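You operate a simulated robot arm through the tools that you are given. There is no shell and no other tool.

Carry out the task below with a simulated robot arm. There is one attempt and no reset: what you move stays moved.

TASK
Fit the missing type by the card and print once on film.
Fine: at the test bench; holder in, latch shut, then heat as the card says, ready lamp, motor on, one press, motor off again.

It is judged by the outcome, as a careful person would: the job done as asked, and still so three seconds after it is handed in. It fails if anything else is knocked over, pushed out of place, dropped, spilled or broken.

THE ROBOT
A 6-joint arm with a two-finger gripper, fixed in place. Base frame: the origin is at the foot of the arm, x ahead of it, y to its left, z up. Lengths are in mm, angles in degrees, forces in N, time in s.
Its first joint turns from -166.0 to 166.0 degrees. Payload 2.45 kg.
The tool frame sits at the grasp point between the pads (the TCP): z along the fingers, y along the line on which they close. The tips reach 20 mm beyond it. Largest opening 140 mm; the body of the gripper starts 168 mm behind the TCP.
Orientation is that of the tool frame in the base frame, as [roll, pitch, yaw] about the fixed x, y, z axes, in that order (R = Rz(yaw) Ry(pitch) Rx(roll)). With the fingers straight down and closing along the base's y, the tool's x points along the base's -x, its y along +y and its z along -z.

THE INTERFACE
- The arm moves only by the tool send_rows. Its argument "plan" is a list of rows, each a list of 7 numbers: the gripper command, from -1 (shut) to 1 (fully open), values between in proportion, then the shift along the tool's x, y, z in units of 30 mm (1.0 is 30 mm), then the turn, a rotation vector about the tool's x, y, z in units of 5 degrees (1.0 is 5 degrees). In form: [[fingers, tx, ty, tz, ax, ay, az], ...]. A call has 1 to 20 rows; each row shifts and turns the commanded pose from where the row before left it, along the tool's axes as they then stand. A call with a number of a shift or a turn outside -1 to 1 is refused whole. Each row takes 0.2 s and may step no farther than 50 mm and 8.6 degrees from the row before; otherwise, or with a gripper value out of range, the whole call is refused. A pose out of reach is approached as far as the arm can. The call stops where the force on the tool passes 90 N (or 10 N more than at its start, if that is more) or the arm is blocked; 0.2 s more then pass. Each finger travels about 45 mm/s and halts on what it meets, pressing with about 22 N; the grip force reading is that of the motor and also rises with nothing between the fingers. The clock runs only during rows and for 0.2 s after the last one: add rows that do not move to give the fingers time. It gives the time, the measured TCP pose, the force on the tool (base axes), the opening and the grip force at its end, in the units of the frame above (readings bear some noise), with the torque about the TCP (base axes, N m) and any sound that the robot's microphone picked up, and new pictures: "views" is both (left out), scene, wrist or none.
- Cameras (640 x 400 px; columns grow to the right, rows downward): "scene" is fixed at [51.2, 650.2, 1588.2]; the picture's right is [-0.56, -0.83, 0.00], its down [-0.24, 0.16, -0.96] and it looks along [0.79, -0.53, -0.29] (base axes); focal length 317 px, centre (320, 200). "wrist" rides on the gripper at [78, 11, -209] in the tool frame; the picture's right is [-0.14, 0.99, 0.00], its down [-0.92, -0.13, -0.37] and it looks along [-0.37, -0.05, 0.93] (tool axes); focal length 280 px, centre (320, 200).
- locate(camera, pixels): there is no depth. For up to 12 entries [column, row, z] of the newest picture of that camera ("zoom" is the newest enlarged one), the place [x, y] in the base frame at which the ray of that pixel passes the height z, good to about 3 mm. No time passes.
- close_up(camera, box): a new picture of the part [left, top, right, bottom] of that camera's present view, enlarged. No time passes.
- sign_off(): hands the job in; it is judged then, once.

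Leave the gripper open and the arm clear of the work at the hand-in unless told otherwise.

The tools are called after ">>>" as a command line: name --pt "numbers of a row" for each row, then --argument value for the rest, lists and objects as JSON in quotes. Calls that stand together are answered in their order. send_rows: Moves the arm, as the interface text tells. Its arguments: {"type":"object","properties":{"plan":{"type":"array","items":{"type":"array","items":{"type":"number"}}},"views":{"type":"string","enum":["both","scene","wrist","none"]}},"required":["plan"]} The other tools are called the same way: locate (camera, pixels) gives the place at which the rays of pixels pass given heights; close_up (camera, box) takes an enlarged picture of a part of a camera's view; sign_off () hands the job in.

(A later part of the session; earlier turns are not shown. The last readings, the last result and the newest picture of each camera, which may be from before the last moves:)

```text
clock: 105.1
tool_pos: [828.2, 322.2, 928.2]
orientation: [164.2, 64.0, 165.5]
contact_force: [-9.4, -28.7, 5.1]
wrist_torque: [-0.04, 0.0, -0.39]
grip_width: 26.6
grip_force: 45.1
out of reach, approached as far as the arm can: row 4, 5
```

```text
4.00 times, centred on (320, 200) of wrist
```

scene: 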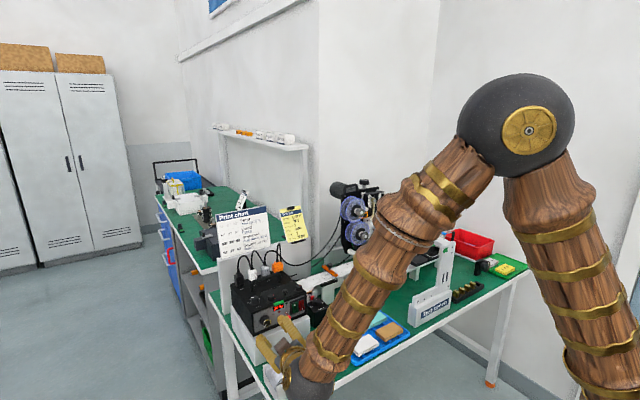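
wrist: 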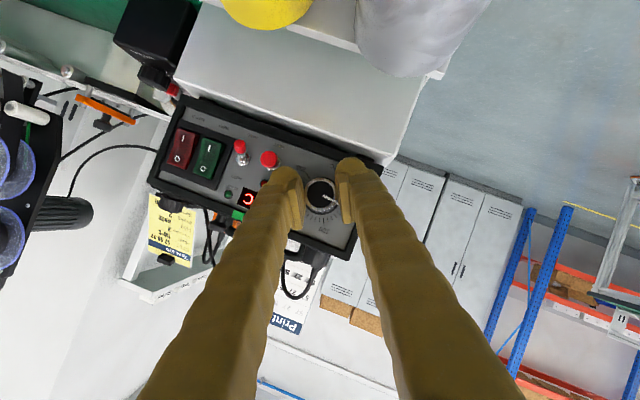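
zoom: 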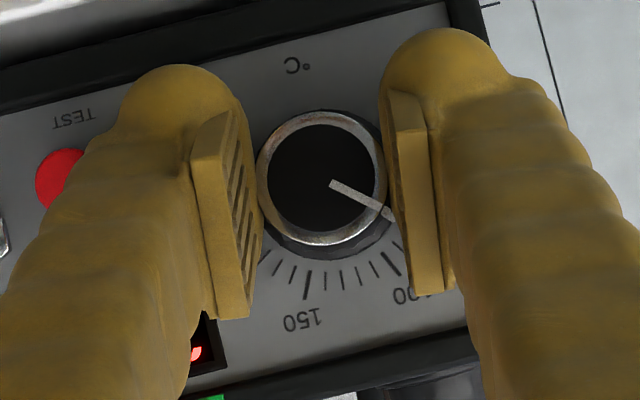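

A joint limit is reached at lean ≈ +7°. I open, rotate back 55° around the dial, and regrip.

>>> send_rows --pt "-0.4 0 0 0 0 0 0" --pt "-0.4 0 0 0 0 0 0" --pt "-0.4 0 0 0 0.4226 0 -0.9063" --pt "-0.4 0 0 0 0.4226 0 -0.9063" --pt "-0.4 0 0 0 0.4226 0 -0.9063" --pt "-0.4 0 0 0 0.4226 0 -0.9063" --pt "-0.4 0 0 0 0.4226 0 -0.9063" --pt "-0.4 0 0 0 0.4226 0 -0.9063" --pt "-0.4 0 0 0 0.4226 0 -0.9063" --pt "-0.4 0 0 0 0.4226 0 -0.9063" --pt "-0.4 0 0 0 0.4226 0 -0.9063" --pt "-0.4 0 0 0 0 0 0" --views "none"

>>> close_up --camera "wrist" --box '[260, 150, 380, 250]'

```text
clock: 107.7
tool_pos: [826.8, 323.8, 931.4]
orientation: [-118.3, 45.5, -127.2]
contact_force: [0.3, 0.5, 0.9]
wrist_torque: [-0.01, 0.01, 0.01]
grip_width: 41.7
grip_force: 0.0
```

```text
4.00 times, centred on (320, 200) of wrist
```

zoom: 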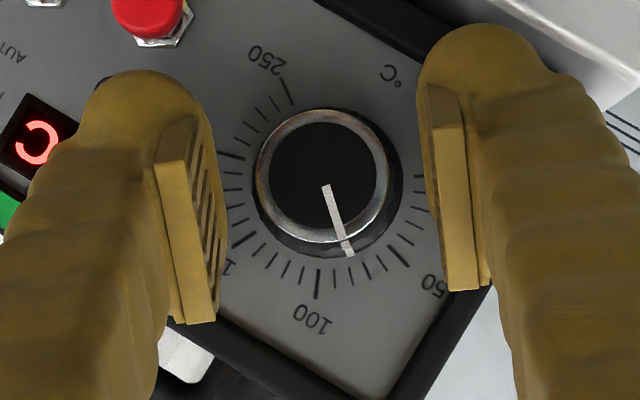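

The pointer is now at ~78. Regrip and turn 30° more.

>>> send_rows --pt "-0.6 0 0 0 0 0 0" --pt "-1 0 0 0 0 0 0" --pt "-1 0 0 0 0 0 0" --pt "-1 0 0 0 0 0 0" --views "none"

>>> send_rows --pt "-1 0 0 0 -0.4226 0 0.9063" --pt "-1 0 0 0 -0.4226 0 0.9063" --pt "-1 0 0 0 -0.4226 0 0.9063" --pt "-1 0 0 0 0 0 0" --views "none"

>>> close_up --camera "wrist" --box '[260, 150, 380, 250]'

```text
clock: 108.7
tool_pos: [827.3, 322.0, 928.4]
orientation: [-118.5, 45.4, -127.3]
contact_force: [3.1, 3.3, -2.1]
wrist_torque: [0.0, -0.01, 0.07]
grip_width: 26.6
grip_force: 44.9
```

```text
clock: 109.7
tool_pos: [827.2, 323.5, 929.1]
orientation: [-134.7, 56.4, -140.2]
contact_force: [-3.3, 5.6, 9.0]
wrist_torque: [-0.03, 0.06, -0.01]
grip_width: 26.5
grip_force: 45.3
```

```text
4.00 times, centred on (320, 200) of wrist
```

zoom: 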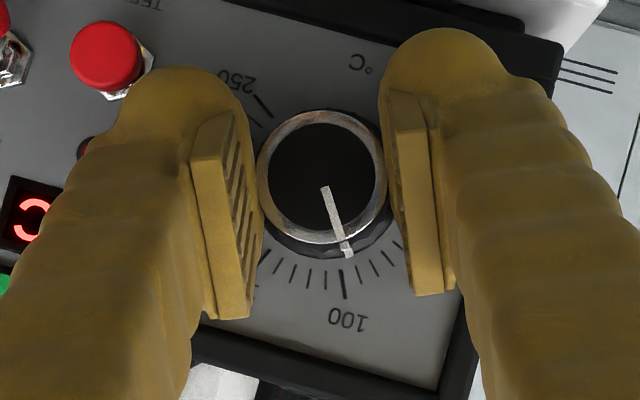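

Now ~91. Turn 20° more.

>>> send_rows --pt "-1 0 0 0 -0.4226 0 0.9063" --pt "-1 0 0 0 -0.4226 0 0.9063" --pt "-1 0 0 0 -0.4226 0 0.9063" --pt "-1 0 0 0 -0.38 0 0.815" --pt "-1 0 0 0 0 0 0" --views "none"

>>> close_up --camera "wrist" --box '[290, 165, 350, 225]'

```text
clock: 110.9
tool_pos: [826.2, 320.4, 929.3]
orientation: [-171.4, 64.7, -172.5]
contact_force: [-1.4, -15.9, 14.3]
wrist_torque: [-0.04, -0.17, -0.14]
grip_width: 26.7
grip_force: 44.9
```

```text
6.67 times, centred on (320, 195) of wrist
```

zoom: 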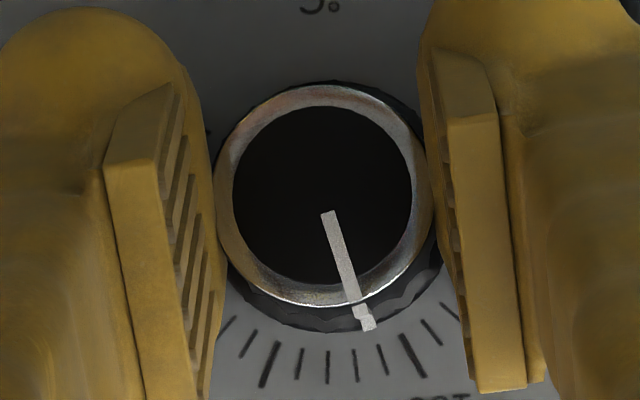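

The pointer sits at the tick just past 100, about 110–111. I release and check.

>>> send_rows --pt "-0.4 0 0 0 0 0 0" --pt "-0.3 0 0 0 0 0 0" --pt "-0.3 0.127 0 -0.272 0 0 0" --pt "-0.3 0.338 0 -0.725 0 0 0" --pt "-0.3 0.338 0 -0.725 0 0 0" --pt "-0.3 0 0 0 0 0 0"

>>> close_up --camera "wrist" --box '[280, 165, 370, 235]'

>>> close_up --camera "scene" --box '[248, 300, 308, 338]'

```text
clock: 112.3
tool_pos: [769.1, 322.7, 930.5]
orientation: [-171.3, 64.7, -172.3]
contact_force: [-0.2, 0.3, 0.0]
wrist_torque: [-0.01, 0.02, -0.01]
grip_width: 49.2
grip_force: 0.0
```

scene: 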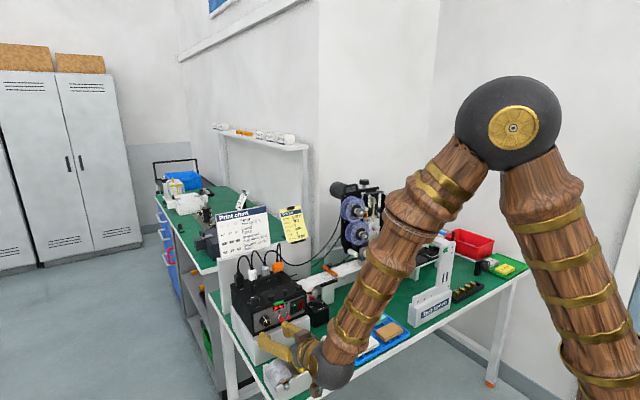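
wrist: 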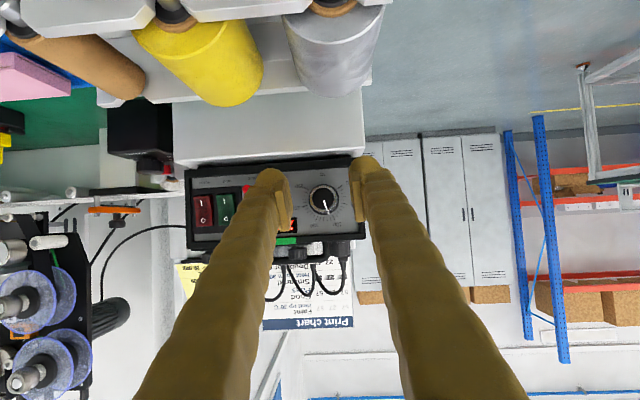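

```text
5.71 times, centred on (325, 200) of wrist
```

zoom: 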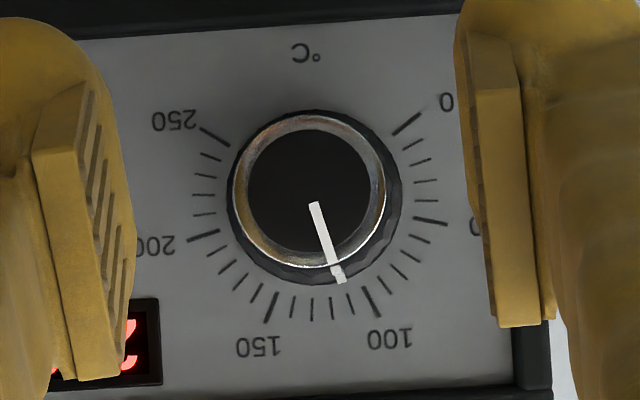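

```text
10.53 times, centred on (278, 319) of scene
```

zoom: 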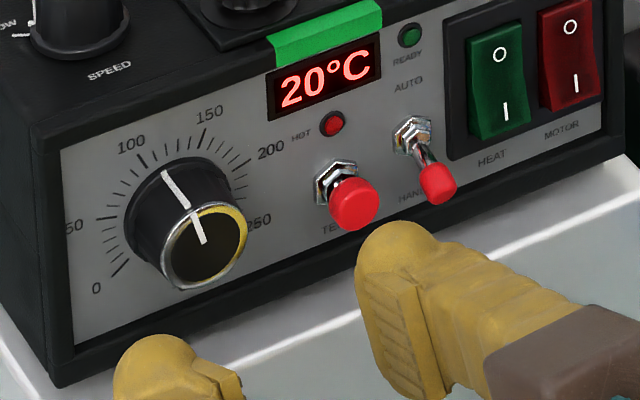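

The dial reads ~110. Next the HEAT switch: close the fingers, square up, and move in front of its "|" end (y≈214, z≈926).

>>> send_rows --pt "-1 0 0 0 -0.338 0 0.725" --pt "-1 0.048 -0.906 0.123 0 0 0" --pt "-1 0.048 -0.906 0.123 0 0 0" --pt "-1 0.048 -0.906 0.123 0 0 0" --pt "-1 0.048 -0.906 0.123 0 0 0" --pt "-1 0 0 0 0 0 0"

>>> close_up --camera "wrist" --box '[250, 140, 390, 250]'

>>> close_up --camera "scene" --box '[255, 290, 325, 345]'

```text
clock: 113.7
tool_pos: [781.7, 213.5, 916.7]
orientation: [179.2, 64.8, 179.2]
contact_force: [-0.2, 0.0, -0.6]
wrist_torque: [0.0, -0.01, 0.0]
grip_width: 0.1
grip_force: 21.8
```

scene: 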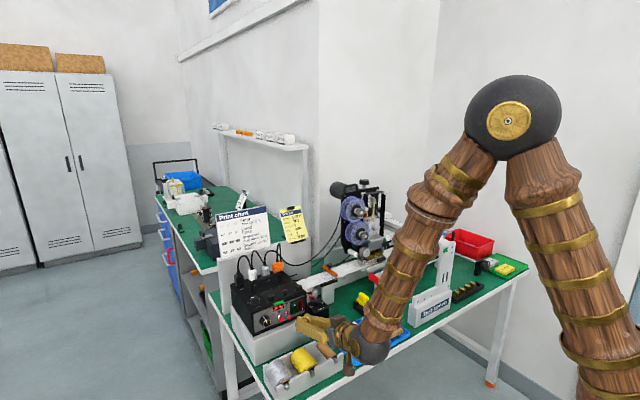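
wrist: 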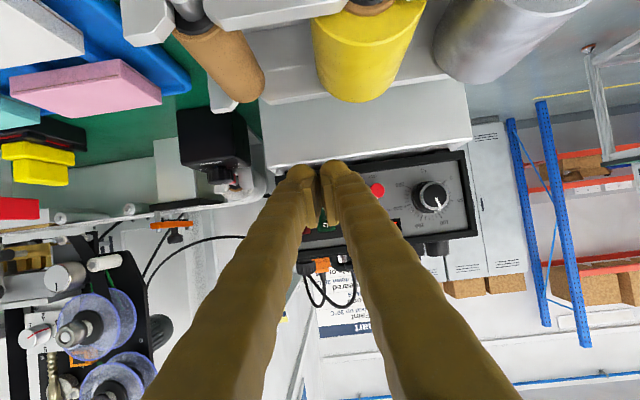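

```text
3.64 times, centred on (320, 195) of wrist
```

zoom: 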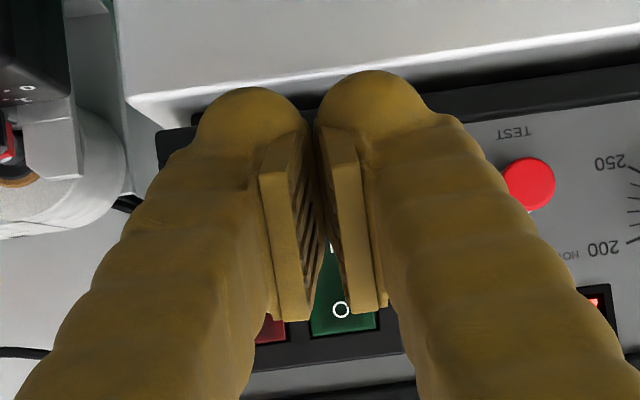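

```text
7.27 times, centred on (290, 318) of scene
```

zoom: 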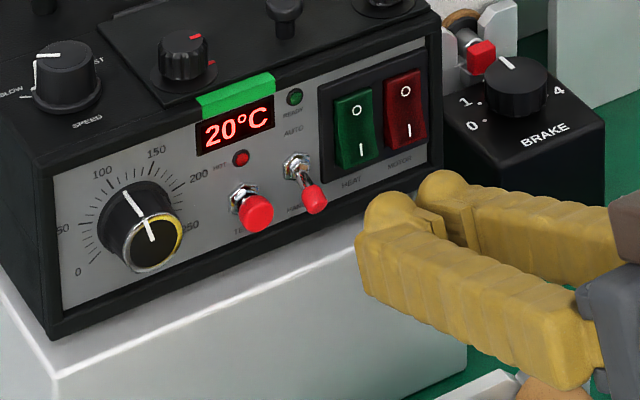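

The closed fingertips are visually ~55 mm wide, which would touch both switches. I'll instead open fully and use only the -y fingertip: TCP y≈298 puts it at y≈214, with the other finger beyond the box edge.

>>> send_rows --pt "1 -0.043 0.94 -0.02 0 0 0" --pt "1 -0.043 0.94 -0.02 0 0 0" --pt "1 -0.043 0.937 -0.02 0 0 0" --pt "1 0 0 0 0 0 0" --pt "1 0 0 0 0 0 0" --pt "1 0 0 0 0 0 0" --pt "1 0 0 0 0 0 0" --pt "1 0 0 0 0 0 0"

>>> close_up --camera "wrist" --box '[190, 140, 450, 290]'

>>> close_up --camera "scene" --box '[255, 290, 325, 345]'

```text
clock: 115.5
tool_pos: [780.9, 299.2, 921.4]
orientation: [179.3, 65.0, 179.2]
contact_force: [0.6, -0.2, 0.1]
wrist_torque: [-0.02, 0.01, -0.05]
grip_width: 140.0
grip_force: 0.1
```

scene: 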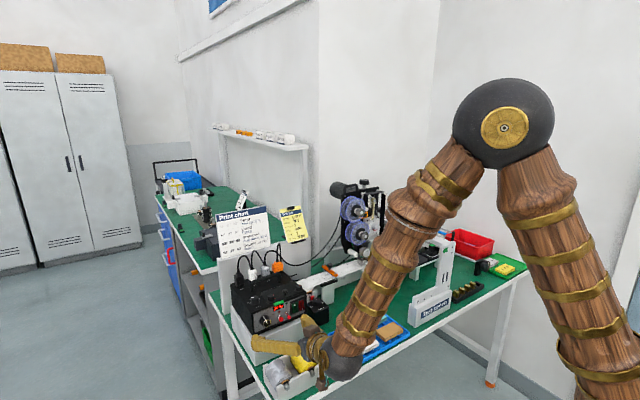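
wrist: 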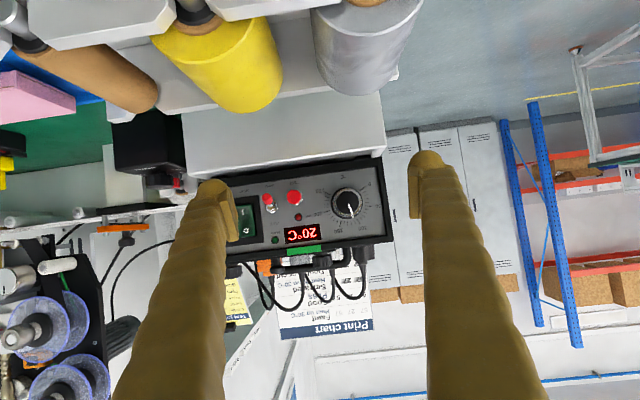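

```text
2.46 times, centred on (320, 215) of wrist
```

zoom: 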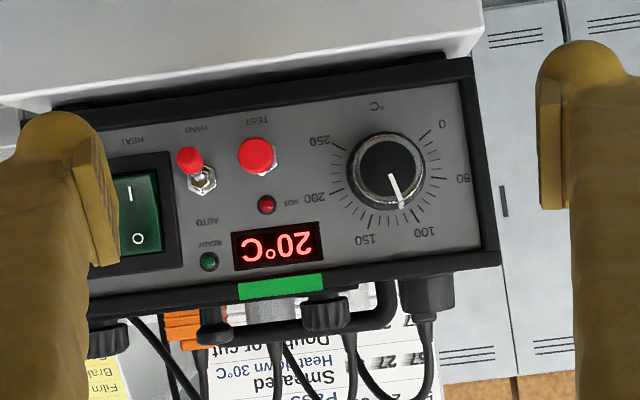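

```text
7.27 times, centred on (290, 318) of scene
```

zoom: 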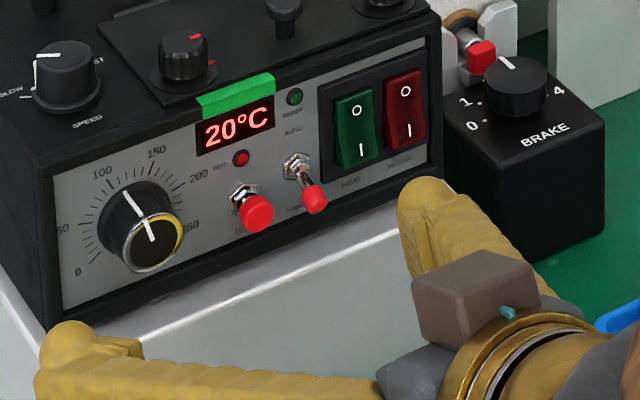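

I approach slowly toward the HEAT rocker with the -y fingertip, stopping ~10 mm short for a look.

>>> send_rows --pt "1 -0.236 0.033 0.27 0 0 0" --pt "1 -0.236 0.033 0.27 0 0 0" --pt "1 -0.236 0.033 0.27 0 0 0" --pt "1 0 0 0 0 0 0"

>>> close_up --camera "wrist" --box '[180, 140, 300, 260]'

>>> close_up --camera "scene" --box '[275, 290, 325, 335]'

```text
clock: 116.5
tool_pos: [812.7, 301.2, 931.5]
orientation: [179.4, 64.9, 179.2]
contact_force: [-0.1, -0.4, -0.1]
wrist_torque: [0.01, -0.03, 0.03]
grip_width: 139.8
grip_force: 0.0
```

scene: 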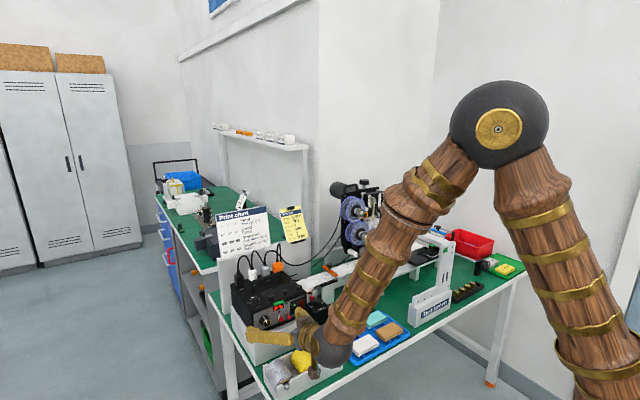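
wrist: 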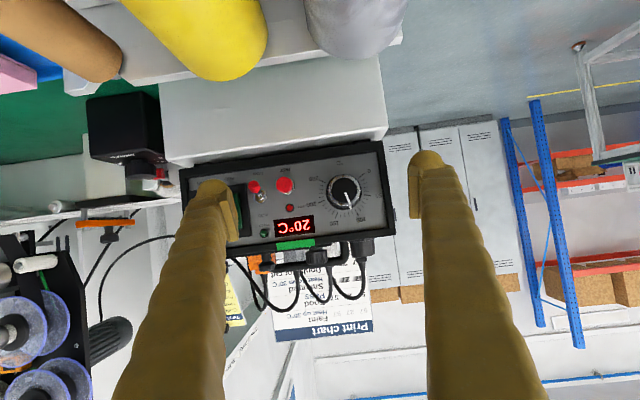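

```text
3.33 times, centred on (240, 200) of wrist
```

zoom: 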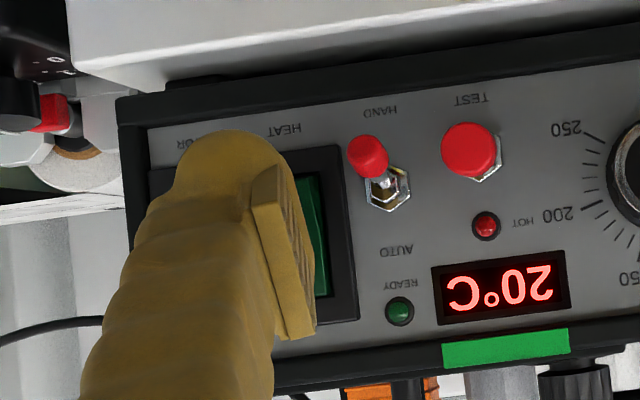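

```text
8.89 times, centred on (300, 312) of scene
```

zoom: 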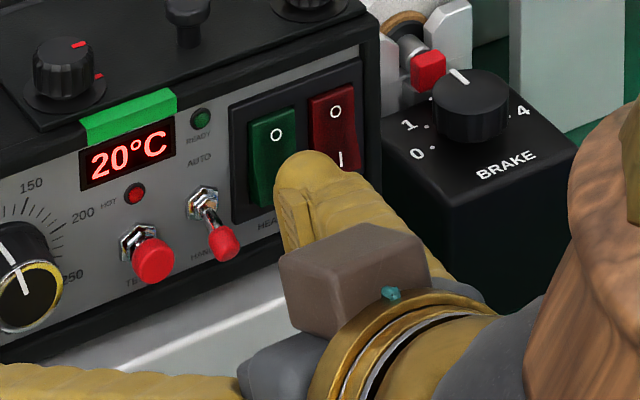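

Projection of the fingertip lands ~1 mm from the centre of the HEAT rocker's "|" end. I shift 1.5 mm and advance gently.

>>> send_rows --pt "1 -0.0564 0.05 0.1208 0 0 0" --pt "1 -0.0564 0 0.1208 0 0 0" --pt "1 0 0 0 0 0 0" --views "none"

>>> send_rows --pt "1 -0.0423 0 0.0906 0 0 0" --pt "1 0 0 0 0 0 0" --views "scene"

>>> close_up --camera "scene" --box '[275, 290, 325, 335]'

```text
clock: 117.3
tool_pos: [820.5, 303.2, 930.4]
orientation: [179.3, 64.9, 179.2]
contact_force: [0.2, -0.3, -0.2]
wrist_torque: [0.02, -0.02, -0.01]
grip_width: 140.0
grip_force: 0.1
```

```text
clock: 117.9
tool_pos: [823.4, 302.1, 930.8]
orientation: [179.3, 64.9, 179.2]
contact_force: [-0.3, -0.8, -0.3]
wrist_torque: [0.04, 0.01, 0.0]
grip_width: 140.2
grip_force: 0.0
```

scene: 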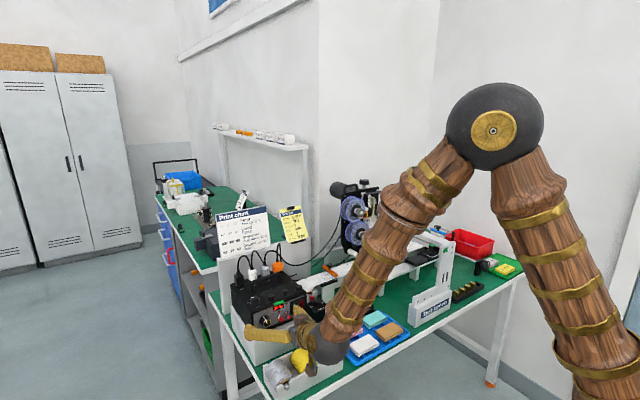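

```text
8.89 times, centred on (300, 312) of scene
```

zoom: 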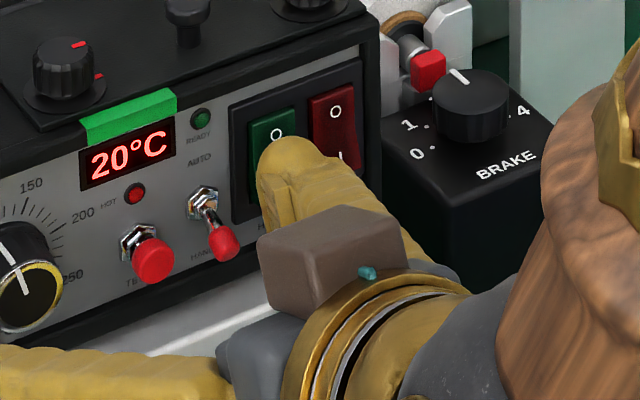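

Aligned on the HEAT rocker. Continue in 3 mm steps.

>>> send_rows --pt "1 -0.0423 0 0.0906 0 0 0" --pt "1 0 0 0 0 0 0" --views "none"

>>> send_rows --pt "1 -0.0423 0 0.0906 0 0 0" --pt "1 0 0 0 0 0 0" --views "none"

>>> close_up --camera "scene" --box '[275, 290, 325, 335]'

```text
clock: 118.5
tool_pos: [825.2, 302.6, 932.5]
orientation: [179.3, 64.9, 179.1]
contact_force: [-0.1, -0.3, 0.1]
wrist_torque: [-0.02, -0.01, -0.03]
grip_width: 139.9
grip_force: 0.0
```

```text
clock: 119.1
tool_pos: [829.1, 302.7, 931.6]
orientation: [179.3, 64.9, 179.2]
contact_force: [0.0, -0.3, -0.2]
wrist_torque: [-0.05, -0.05, 0.0]
grip_width: 140.2
grip_force: 0.0
```

```text
8.89 times, centred on (300, 312) of scene
```

zoom: 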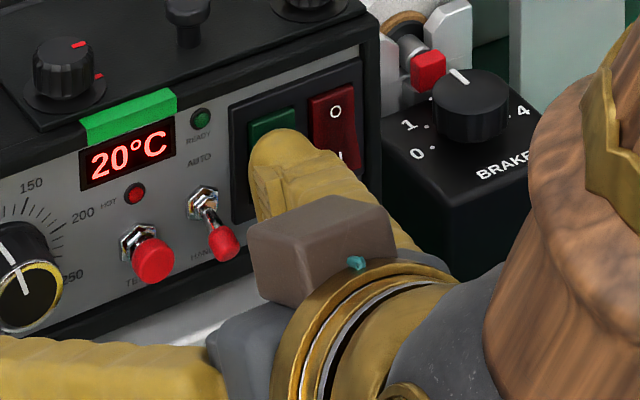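

>>> send_rows --pt "1 -0.0423 0 0.0906 0 0 0" --pt "1 0 0 0 0 0 0" --views "none"

>>> send_rows --pt "1 -0.0423 0 0.0906 0 0 0" --pt "1 0 0 0 0 0 0" --views "none"

>>> close_up --camera "scene" --box '[275, 290, 325, 335]'

>>> close_up --camera "wrist" --box '[180, 140, 300, 260]'

```text
clock: 119.7
tool_pos: [831.2, 302.7, 930.7]
orientation: [179.3, 64.9, 179.2]
contact_force: [-0.4, 1.2, 0.0]
wrist_torque: [0.01, 0.0, -0.03]
grip_width: 139.9
grip_force: 0.1
```

```text
clock: 120.3
tool_pos: [834.2, 302.9, 930.2]
orientation: [179.3, 64.9, 179.3]
contact_force: [-12.7, 1.1, 2.4]
wrist_torque: [-0.21, -0.12, -0.98]
grip_width: 139.9
grip_force: 0.2
```

```text
8.89 times, centred on (300, 312) of scene
```

zoom: 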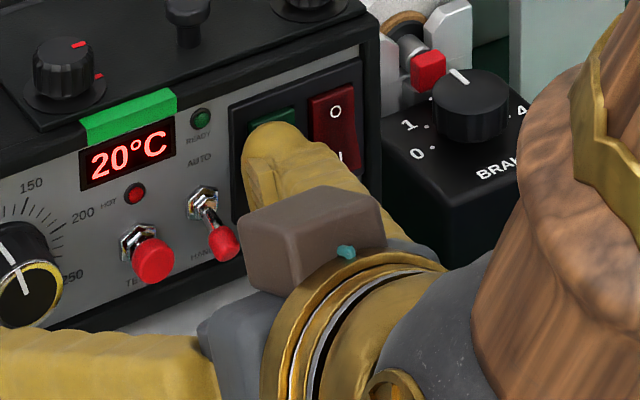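

```text
3.33 times, centred on (240, 200) of wrist
```

zoom: 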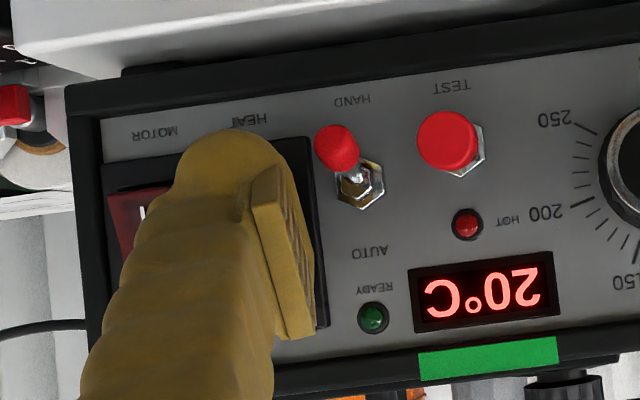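

Contact at 12.7 N, but the torque shows it's at z≈936, near the rocker's pivot. I back off 6 mm, lower 9 mm, and press again.

>>> send_rows --pt "1 0.0846 0 -0.1812 0 0 0" --pt "1 0.272 0 0.127 0 0 0" --pt "1 -0.0564 0 0.1208 0 0 0" --pt "1 0 0 0 0 0 0" --views "none"

>>> send_rows --pt "1 -0.0423 0 0.0906 0 0 0" --pt "1 0 0 0 0 0 0" --views "none"

>>> close_up --camera "scene" --box '[275, 290, 325, 335]'

```text
clock: 121.3
tool_pos: [833.3, 302.0, 923.1]
orientation: [179.3, 64.8, 179.2]
contact_force: [-0.1, 0.5, 0.7]
wrist_torque: [-0.01, -0.02, 0.01]
grip_width: 140.1
grip_force: 0.0
```

```text
clock: 121.9
tool_pos: [833.9, 302.8, 921.4]
orientation: [179.2, 64.7, 179.3]
contact_force: [-54.7, 2.8, -6.6]
wrist_torque: [0.37, -0.47, -4.37]
grip_width: 140.2
grip_force: 0.3
heard: click
```

```text
8.89 times, centred on (300, 312) of scene
```

zoom: 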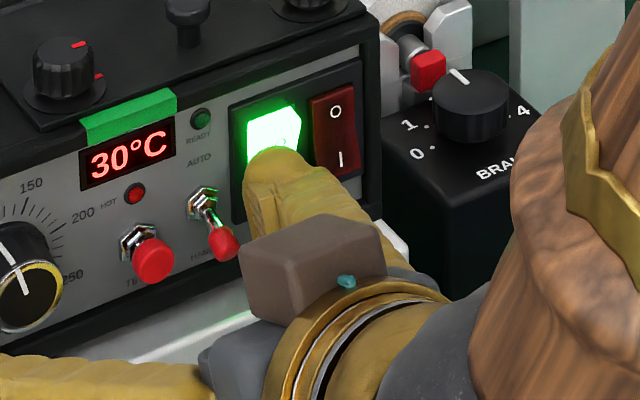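

Click — HEAT is lit and already shows 30 °C. I back off 40 mm and watch the display.

>>> send_rows --pt "1 0.2113 0 -0.4532 0 0 0" --pt "1 0.2818 0 -0.6042 0 0 0" --pt "1 0 0 0 0 0 0" --pt "1 0 0 0 0 0 0"

>>> close_up --camera "wrist" --box '[190, 140, 400, 260]'

```text
clock: 122.9
tool_pos: [801.3, 303.5, 923.3]
orientation: [179.2, 64.9, 179.3]
contact_force: [0.8, 0.1, -0.1]
wrist_torque: [0.02, -0.03, 0.0]
grip_width: 139.9
grip_force: 0.0
heard: click
```

scene: 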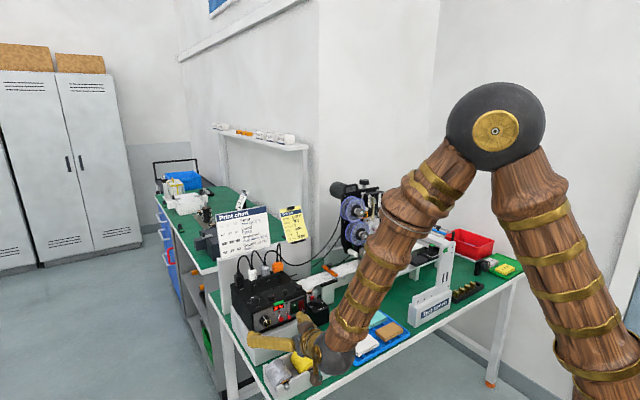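
wrist: 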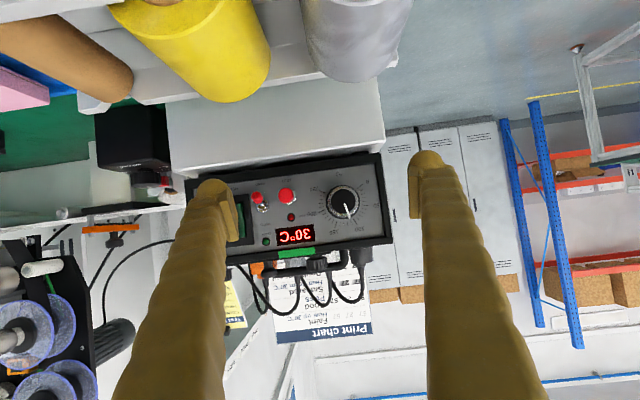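

```text
3.05 times, centred on (295, 200) of wrist
```

zoom: 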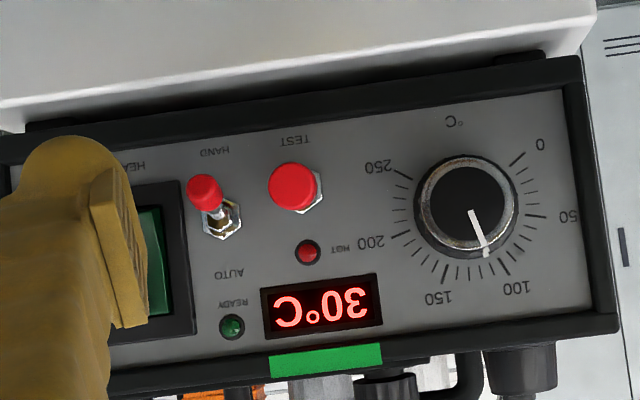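

A second click on retreat; the green glow seems gone. I check the scene view.

>>> close_up --camera "scene" --box '[265, 290, 325, 335]'

```text
8.89 times, centred on (295, 312) of scene
```

zoom: 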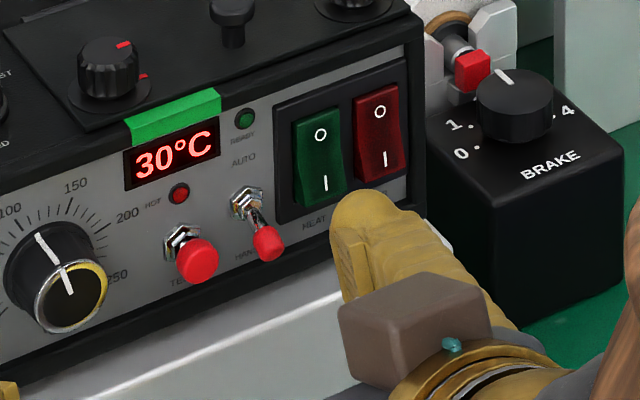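

HEAT sprang back off: my contact was too close to the pivot. I steepen the tilt to 45° so the fingertip corner presses lower on the "|" end.

>>> send_rows --pt "1 0 0 0 0 1 0" --pt "1 0 0 0 0 1 0" --pt "1 0 0 0 0 1 0" --pt "1 0 0 0 0 1 0" --pt "1 -0.26 0 0.13 0 0 0" --pt "1 0 0 0 0 0 0"

>>> close_up --camera "scene" --box '[265, 290, 325, 335]'

>>> close_up --camera "wrist" --box '[180, 90, 300, 210]'

```text
clock: 124.3
tool_pos: [808.7, 303.0, 925.2]
orientation: [179.6, 44.9, 179.6]
contact_force: [-0.3, -0.1, 0.1]
wrist_torque: [0.01, 0.02, -0.03]
grip_width: 140.3
grip_force: 0.1
```

scene: 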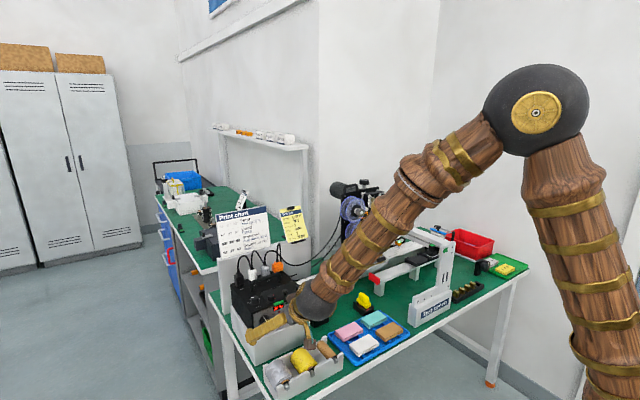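
wrist: 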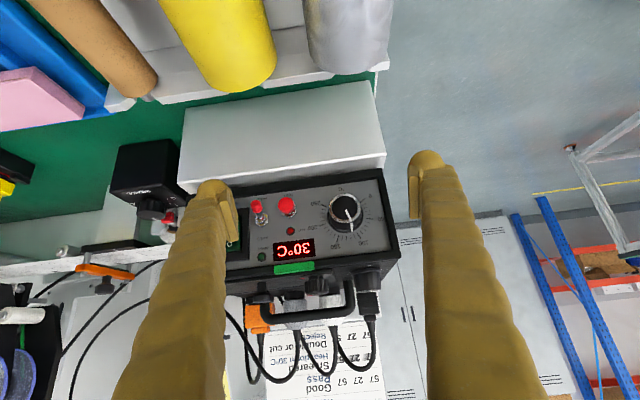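

```text
8.89 times, centred on (295, 312) of scene
```

zoom: 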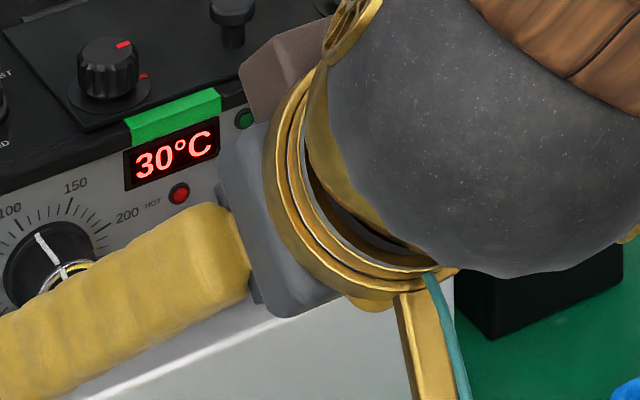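

```text
3.33 times, centred on (240, 150) of wrist
```

zoom: 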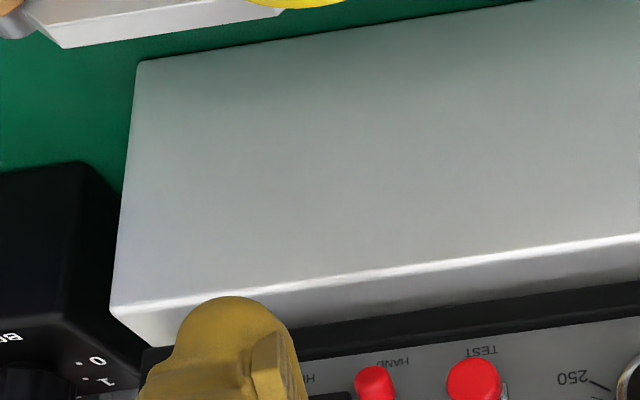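

>>> send_rows --pt "1 -0.118 0 0.118 0 0 0" --pt "1 0 0 0 0 0 0" --views "none"

>>> send_rows --pt "1 -0.0707 0 0.0707 0 0 0" --pt "1 0 0 0 0 0 0" --views "none"

>>> send_rows --pt "1 -0.0471 0 0.0471 0 0 0" --pt "1 0 0 0 0 0 0" --views "wrist"

>>> close_up --camera "wrist" --box '[190, 160, 330, 280]'

```text
clock: 124.9
tool_pos: [813.9, 303.5, 925.7]
orientation: [179.7, 44.9, 179.6]
contact_force: [-0.1, 0.7, -0.2]
wrist_torque: [-0.02, 0.02, 0.02]
grip_width: 139.8
grip_force: 0.1
```

```text
clock: 125.5
tool_pos: [817.8, 302.9, 926.0]
orientation: [179.6, 44.9, 179.7]
contact_force: [0.0, -0.5, -0.2]
wrist_torque: [0.02, -0.03, 0.02]
grip_width: 140.1
grip_force: 0.1
```

```text
clock: 126.1
tool_pos: [819.0, 303.3, 924.6]
orientation: [179.7, 44.9, 179.6]
contact_force: [0.7, 1.0, -0.1]
wrist_torque: [0.0, 0.02, -0.01]
grip_width: 140.0
grip_force: 0.0
```

wrist: 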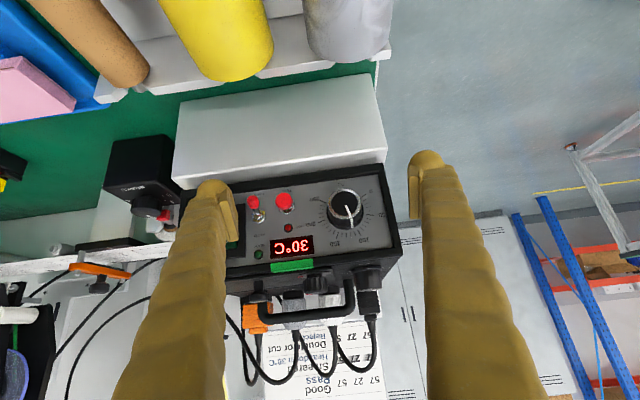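

```text
3.33 times, centred on (260, 220) of wrist
```

zoom: 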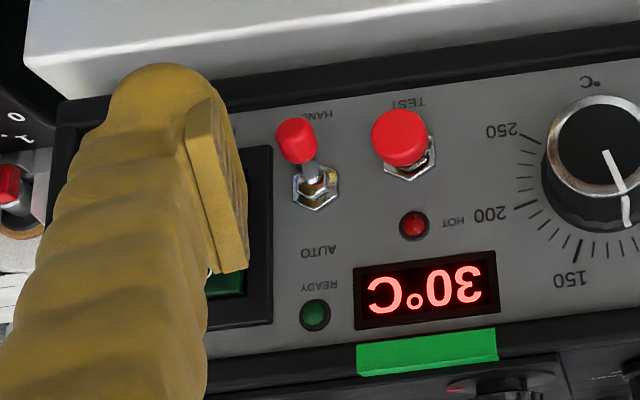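

>>> send_rows --pt "1 -0.0471 0 0.0471 0 0 0" --pt "1 0 0 0 0 0 0" --views "none"

>>> send_rows --pt "1 -0.0471 0 0.0471 0 0 0" --pt "1 0 0 0 0 0 0" --views "none"

>>> send_rows --pt "1 -0.0471 0 0.0471 0 0 0" --pt "1 0 0 0 0 0 0" --views "none"

```text
clock: 126.7
tool_pos: [820.7, 301.6, 925.3]
orientation: [179.5, 45.0, 179.6]
contact_force: [-0.8, -0.7, 0.1]
wrist_torque: [0.02, 0.01, -0.01]
grip_width: 139.7
grip_force: 0.0
```

```text
clock: 127.3
tool_pos: [822.0, 302.6, 925.5]
orientation: [179.5, 44.8, 179.6]
contact_force: [-0.2, -0.4, 0.5]
wrist_torque: [0.01, -0.03, 0.0]
grip_width: 140.3
grip_force: 0.1
```

```text
clock: 127.9
tool_pos: [825.0, 302.8, 925.3]
orientation: [179.6, 44.9, 179.6]
contact_force: [-0.1, 0.2, -0.2]
wrist_torque: [0.0, -0.01, -0.01]
grip_width: 140.0
grip_force: 0.1
```

>>> send_rows --pt "1 -0.0471 0 0.0471 0 0 0" --pt "1 0 0 0 0 0 0" --views "none"

>>> send_rows --pt "1 -0.0471 0 0.0471 0 0 0" --pt "1 0 0 0 0 0 0" --views "none"

>>> send_rows --pt "1 -0.0471 0 0.0471 0 0 0" --pt "1 0 0 0 0 0 0" --views "wrist"

>>> close_up --camera "wrist" --box '[190, 160, 330, 280]'

```text
clock: 128.5
tool_pos: [826.5, 302.9, 925.2]
orientation: [179.6, 44.9, 179.6]
contact_force: [0.5, 0.3, -0.5]
wrist_torque: [0.0, 0.0, -0.01]
grip_width: 139.9
grip_force: 0.1
```

```text
clock: 129.1
tool_pos: [829.5, 303.3, 925.6]
orientation: [179.6, 44.9, 179.5]
contact_force: [0.5, 0.6, 0.5]
wrist_torque: [0.01, 0.0, 0.02]
grip_width: 140.0
grip_force: 0.1
```

```text
clock: 129.7
tool_pos: [830.5, 302.5, 924.8]
orientation: [179.6, 44.8, 179.5]
contact_force: [-14.9, -0.6, 1.1]
wrist_torque: [-0.03, -0.16, -1.23]
grip_width: 139.8
grip_force: 0.0
```

wrist: 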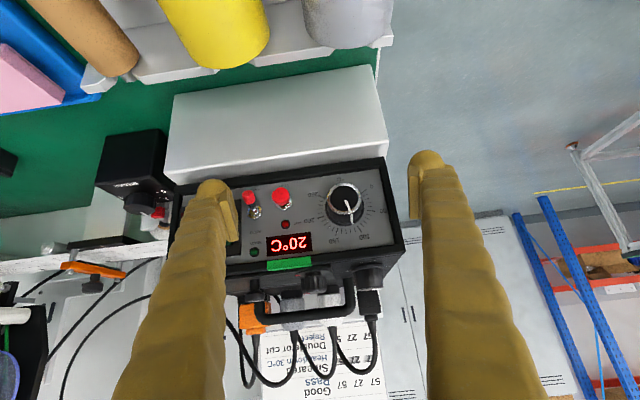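

```text
3.33 times, centred on (260, 220) of wrist
```

zoom: 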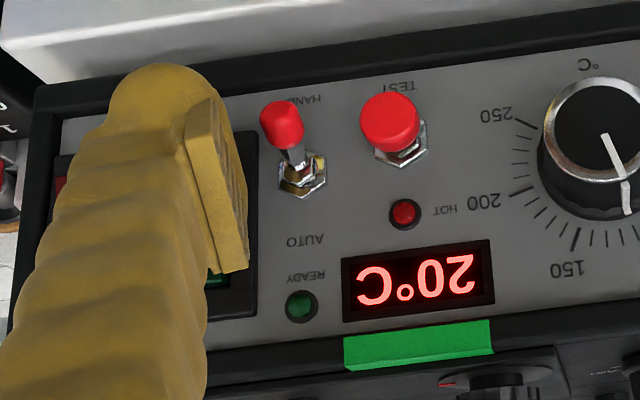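

Torque analysis shows the effective fingertip is only 14 mm thick (centre 77 mm from TCP), so I was pressing at y≈221 — partly on the frame. I back off 10 mm, shift 12 mm to -y, raise 2 mm, and press again.

>>> send_rows --pt "1 0.2357 0 -0.2357 0 0 0" --pt "1 -0.0471 -0.4 -0.0471 0 0 0" --pt "1 -0.0943 0 0.0943 0 0 0" --pt "1 0 0 0 0 0 0" --views "wrist"

>>> close_up --camera "wrist" --box '[170, 150, 310, 270]'

>>> send_rows --pt "1 -0.0707 0 0.0707 0 0 0" --pt "1 0 0 0 0 0 0" --views "none"

>>> send_rows --pt "1 -0.0471 0 0.0471 0 0 0" --pt "1 0 0 0 0 0 0" --views "none"

```text
clock: 130.7
tool_pos: [826.0, 288.4, 926.6]
orientation: [179.6, 44.9, 179.6]
contact_force: [-0.4, -0.1, -0.4]
wrist_torque: [-0.02, 0.02, 0.01]
grip_width: 140.4
grip_force: 0.0
```

wrist: 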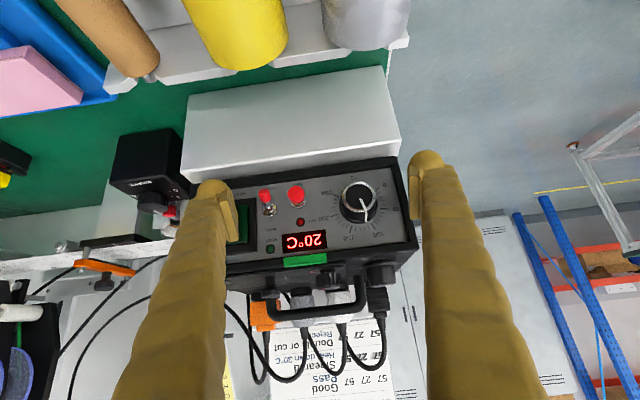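

```text
3.33 times, centred on (240, 210) of wrist
```

zoom: 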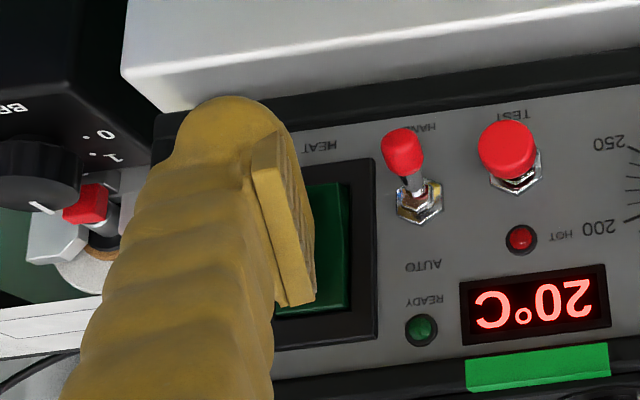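

```text
clock: 131.3
tool_pos: [827.7, 288.9, 927.0]
orientation: [179.6, 44.8, 179.6]
contact_force: [-0.2, 0.1, 0.9]
wrist_torque: [0.0, 0.02, -0.01]
grip_width: 139.9
grip_force: 0.1
```

```text
clock: 131.9
tool_pos: [830.2, 289.8, 926.0]
orientation: [179.5, 44.9, 179.7]
contact_force: [0.0, 0.7, 0.7]
wrist_torque: [0.03, 0.0, -0.01]
grip_width: 140.3
grip_force: 0.0
```

I use the empirical contact offsets (y −80, z +9): retreat 8 mm, set TCP to y≈294, z≈915, and press again.

>>> send_rows --pt "1 0.1886 0 -0.1886 0 0 0" --pt "1 0.2593 0.13 0.2593 0 0 0" --pt "1 -0.0943 0 0.0943 0 0 0" --pt "1 0 0 0 0 0 0" --views "none"

>>> send_rows --pt "1 -0.0707 0 0.0707 0 0 0" --pt "1 0 0 0 0 0 0" --views "none"

>>> send_rows --pt "1 -0.0471 0 0.0471 0 0 0" --pt "1 0 0 0 0 0 0" --views "none"

>>> send_rows --pt "1 -0.0471 0 0.0471 0 0 0" --pt "1 0 0 0 0 0 0" --views "wrist"

```text
clock: 132.9
tool_pos: [825.9, 295.1, 917.1]
orientation: [179.6, 44.9, 179.6]
contact_force: [0.0, -0.4, -0.8]
wrist_torque: [0.03, -0.03, -0.03]
grip_width: 140.2
grip_force: 0.0
```

```text
clock: 133.5
tool_pos: [828.9, 296.0, 916.4]
orientation: [179.6, 44.9, 179.7]
contact_force: [-1.4, -0.7, 0.0]
wrist_torque: [0.01, 0.01, -0.11]
grip_width: 140.1
grip_force: 0.1
```

```text
clock: 134.1
tool_pos: [830.3, 293.9, 916.7]
orientation: [179.6, 44.9, 179.6]
contact_force: [0.3, -0.1, -0.6]
wrist_torque: [0.05, 0.04, 0.02]
grip_width: 140.3
grip_force: 0.0
heard: click
```

```text
clock: 134.7
tool_pos: [832.2, 294.6, 915.2]
orientation: [179.5, 45.0, 179.6]
contact_force: [-19.2, -0.1, 1.3]
wrist_torque: [-0.15, -0.19, -1.53]
grip_width: 140.3
grip_force: 0.0
```

wrist: 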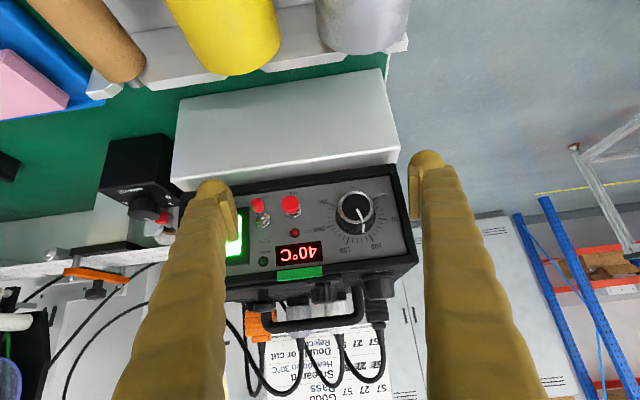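

Click with light force: HEAT on, 40 °C. Retreat straight back and confirm it stays on.

>>> send_rows --pt "1 0.1178 0 -0.1178 0 0 0" --pt "1 0.2357 0 -0.2357 0 0 0" --pt "1 0.5 0 -0.5 0 0 0" --pt "1 0 0 0 0 0 0"

>>> close_up --camera "wrist" --box '[170, 150, 410, 270]'

```text
clock: 135.7
tool_pos: [797.1, 294.5, 916.3]
orientation: [179.7, 44.9, 179.6]
contact_force: [-0.2, 0.6, 0.2]
wrist_torque: [0.02, 0.0, 0.01]
grip_width: 139.9
grip_force: 0.0
```

scene: 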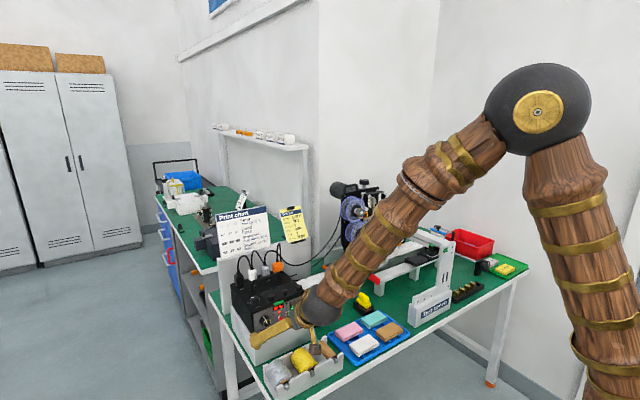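
wrist: 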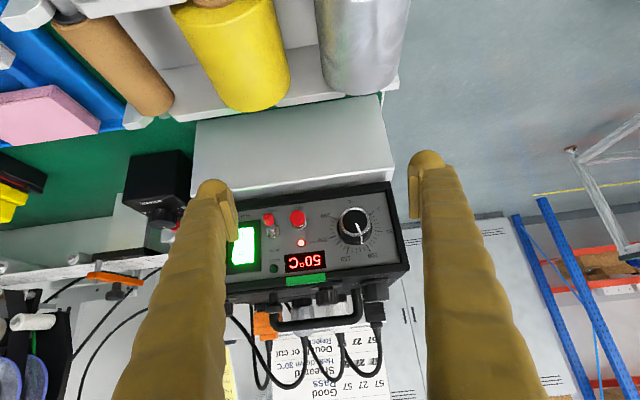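

```text
2.67 times, centred on (290, 210) of wrist
```

zoom: 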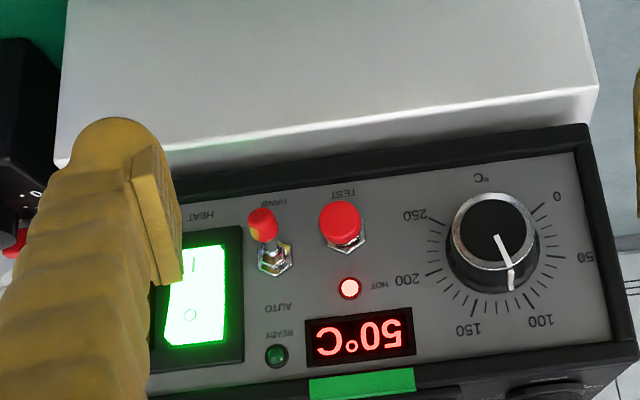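

HEAT stays on: 50 °C, HOT lamp lit. While it heats, I move over so the +y fingertip faces the MOTOR rocker (TCP y≈107), staying back.

>>> send_rows --pt "1 0.6 0 -0.6 0 0 0" --pt "1 0 -1 0 0 0 0" --pt "1 0 -1 0 0 0 0" --pt "1 0 -1 0 0 0 0" --pt "1 0 -1 0 0 0 0" --pt "1 0 -1 0 0 0 0" --pt "1 0 -1 0 0 0 0" --pt "1 0 -0.25 0 0 0 0" --pt "1 0 0 0 0 0 0"

>>> close_up --camera "wrist" --box '[300, 120, 540, 270]'

>>> close_up --camera "scene" --box '[245, 280, 335, 340]'

```text
clock: 137.7
tool_pos: [769.3, 108.3, 915.5]
orientation: [179.6, 44.9, 179.6]
contact_force: [0.1, -0.4, 0.3]
wrist_torque: [-0.03, 0.0, 0.02]
grip_width: 140.3
grip_force: 0.2
```

scene: 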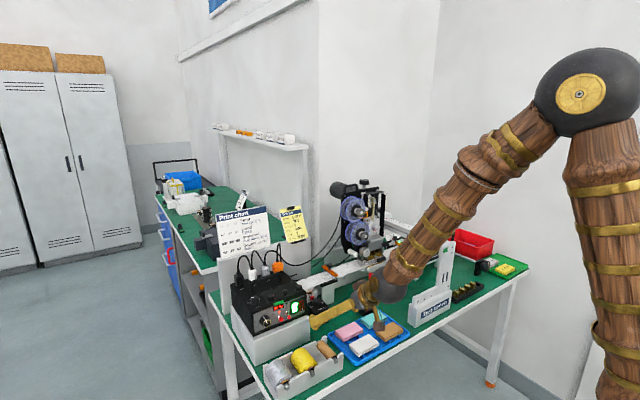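
wrist: 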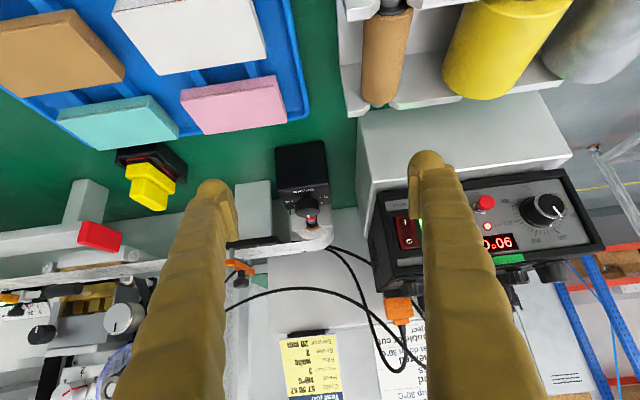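

```text
2.67 times, centred on (420, 195) of wrist
```

zoom: 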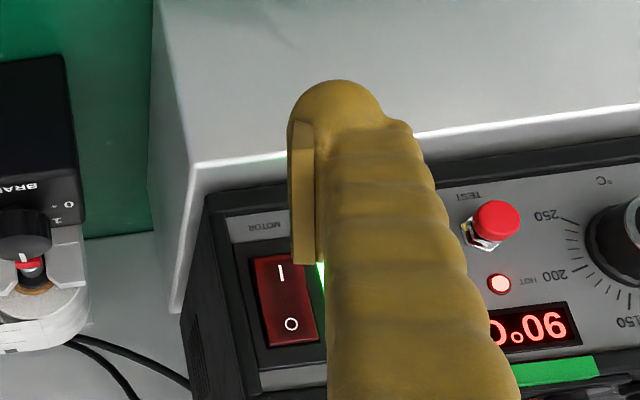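

```text
6.67 times, centred on (290, 310) of scene
```

zoom: 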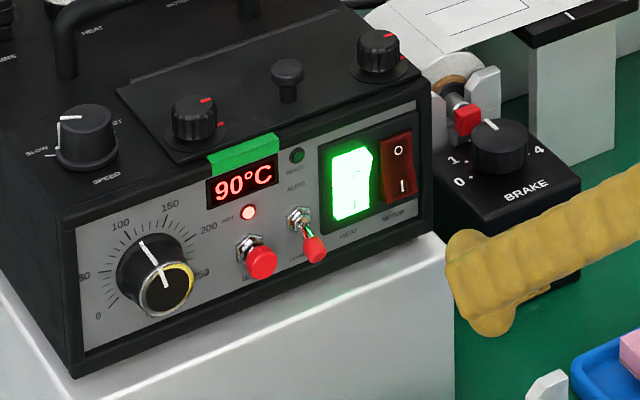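

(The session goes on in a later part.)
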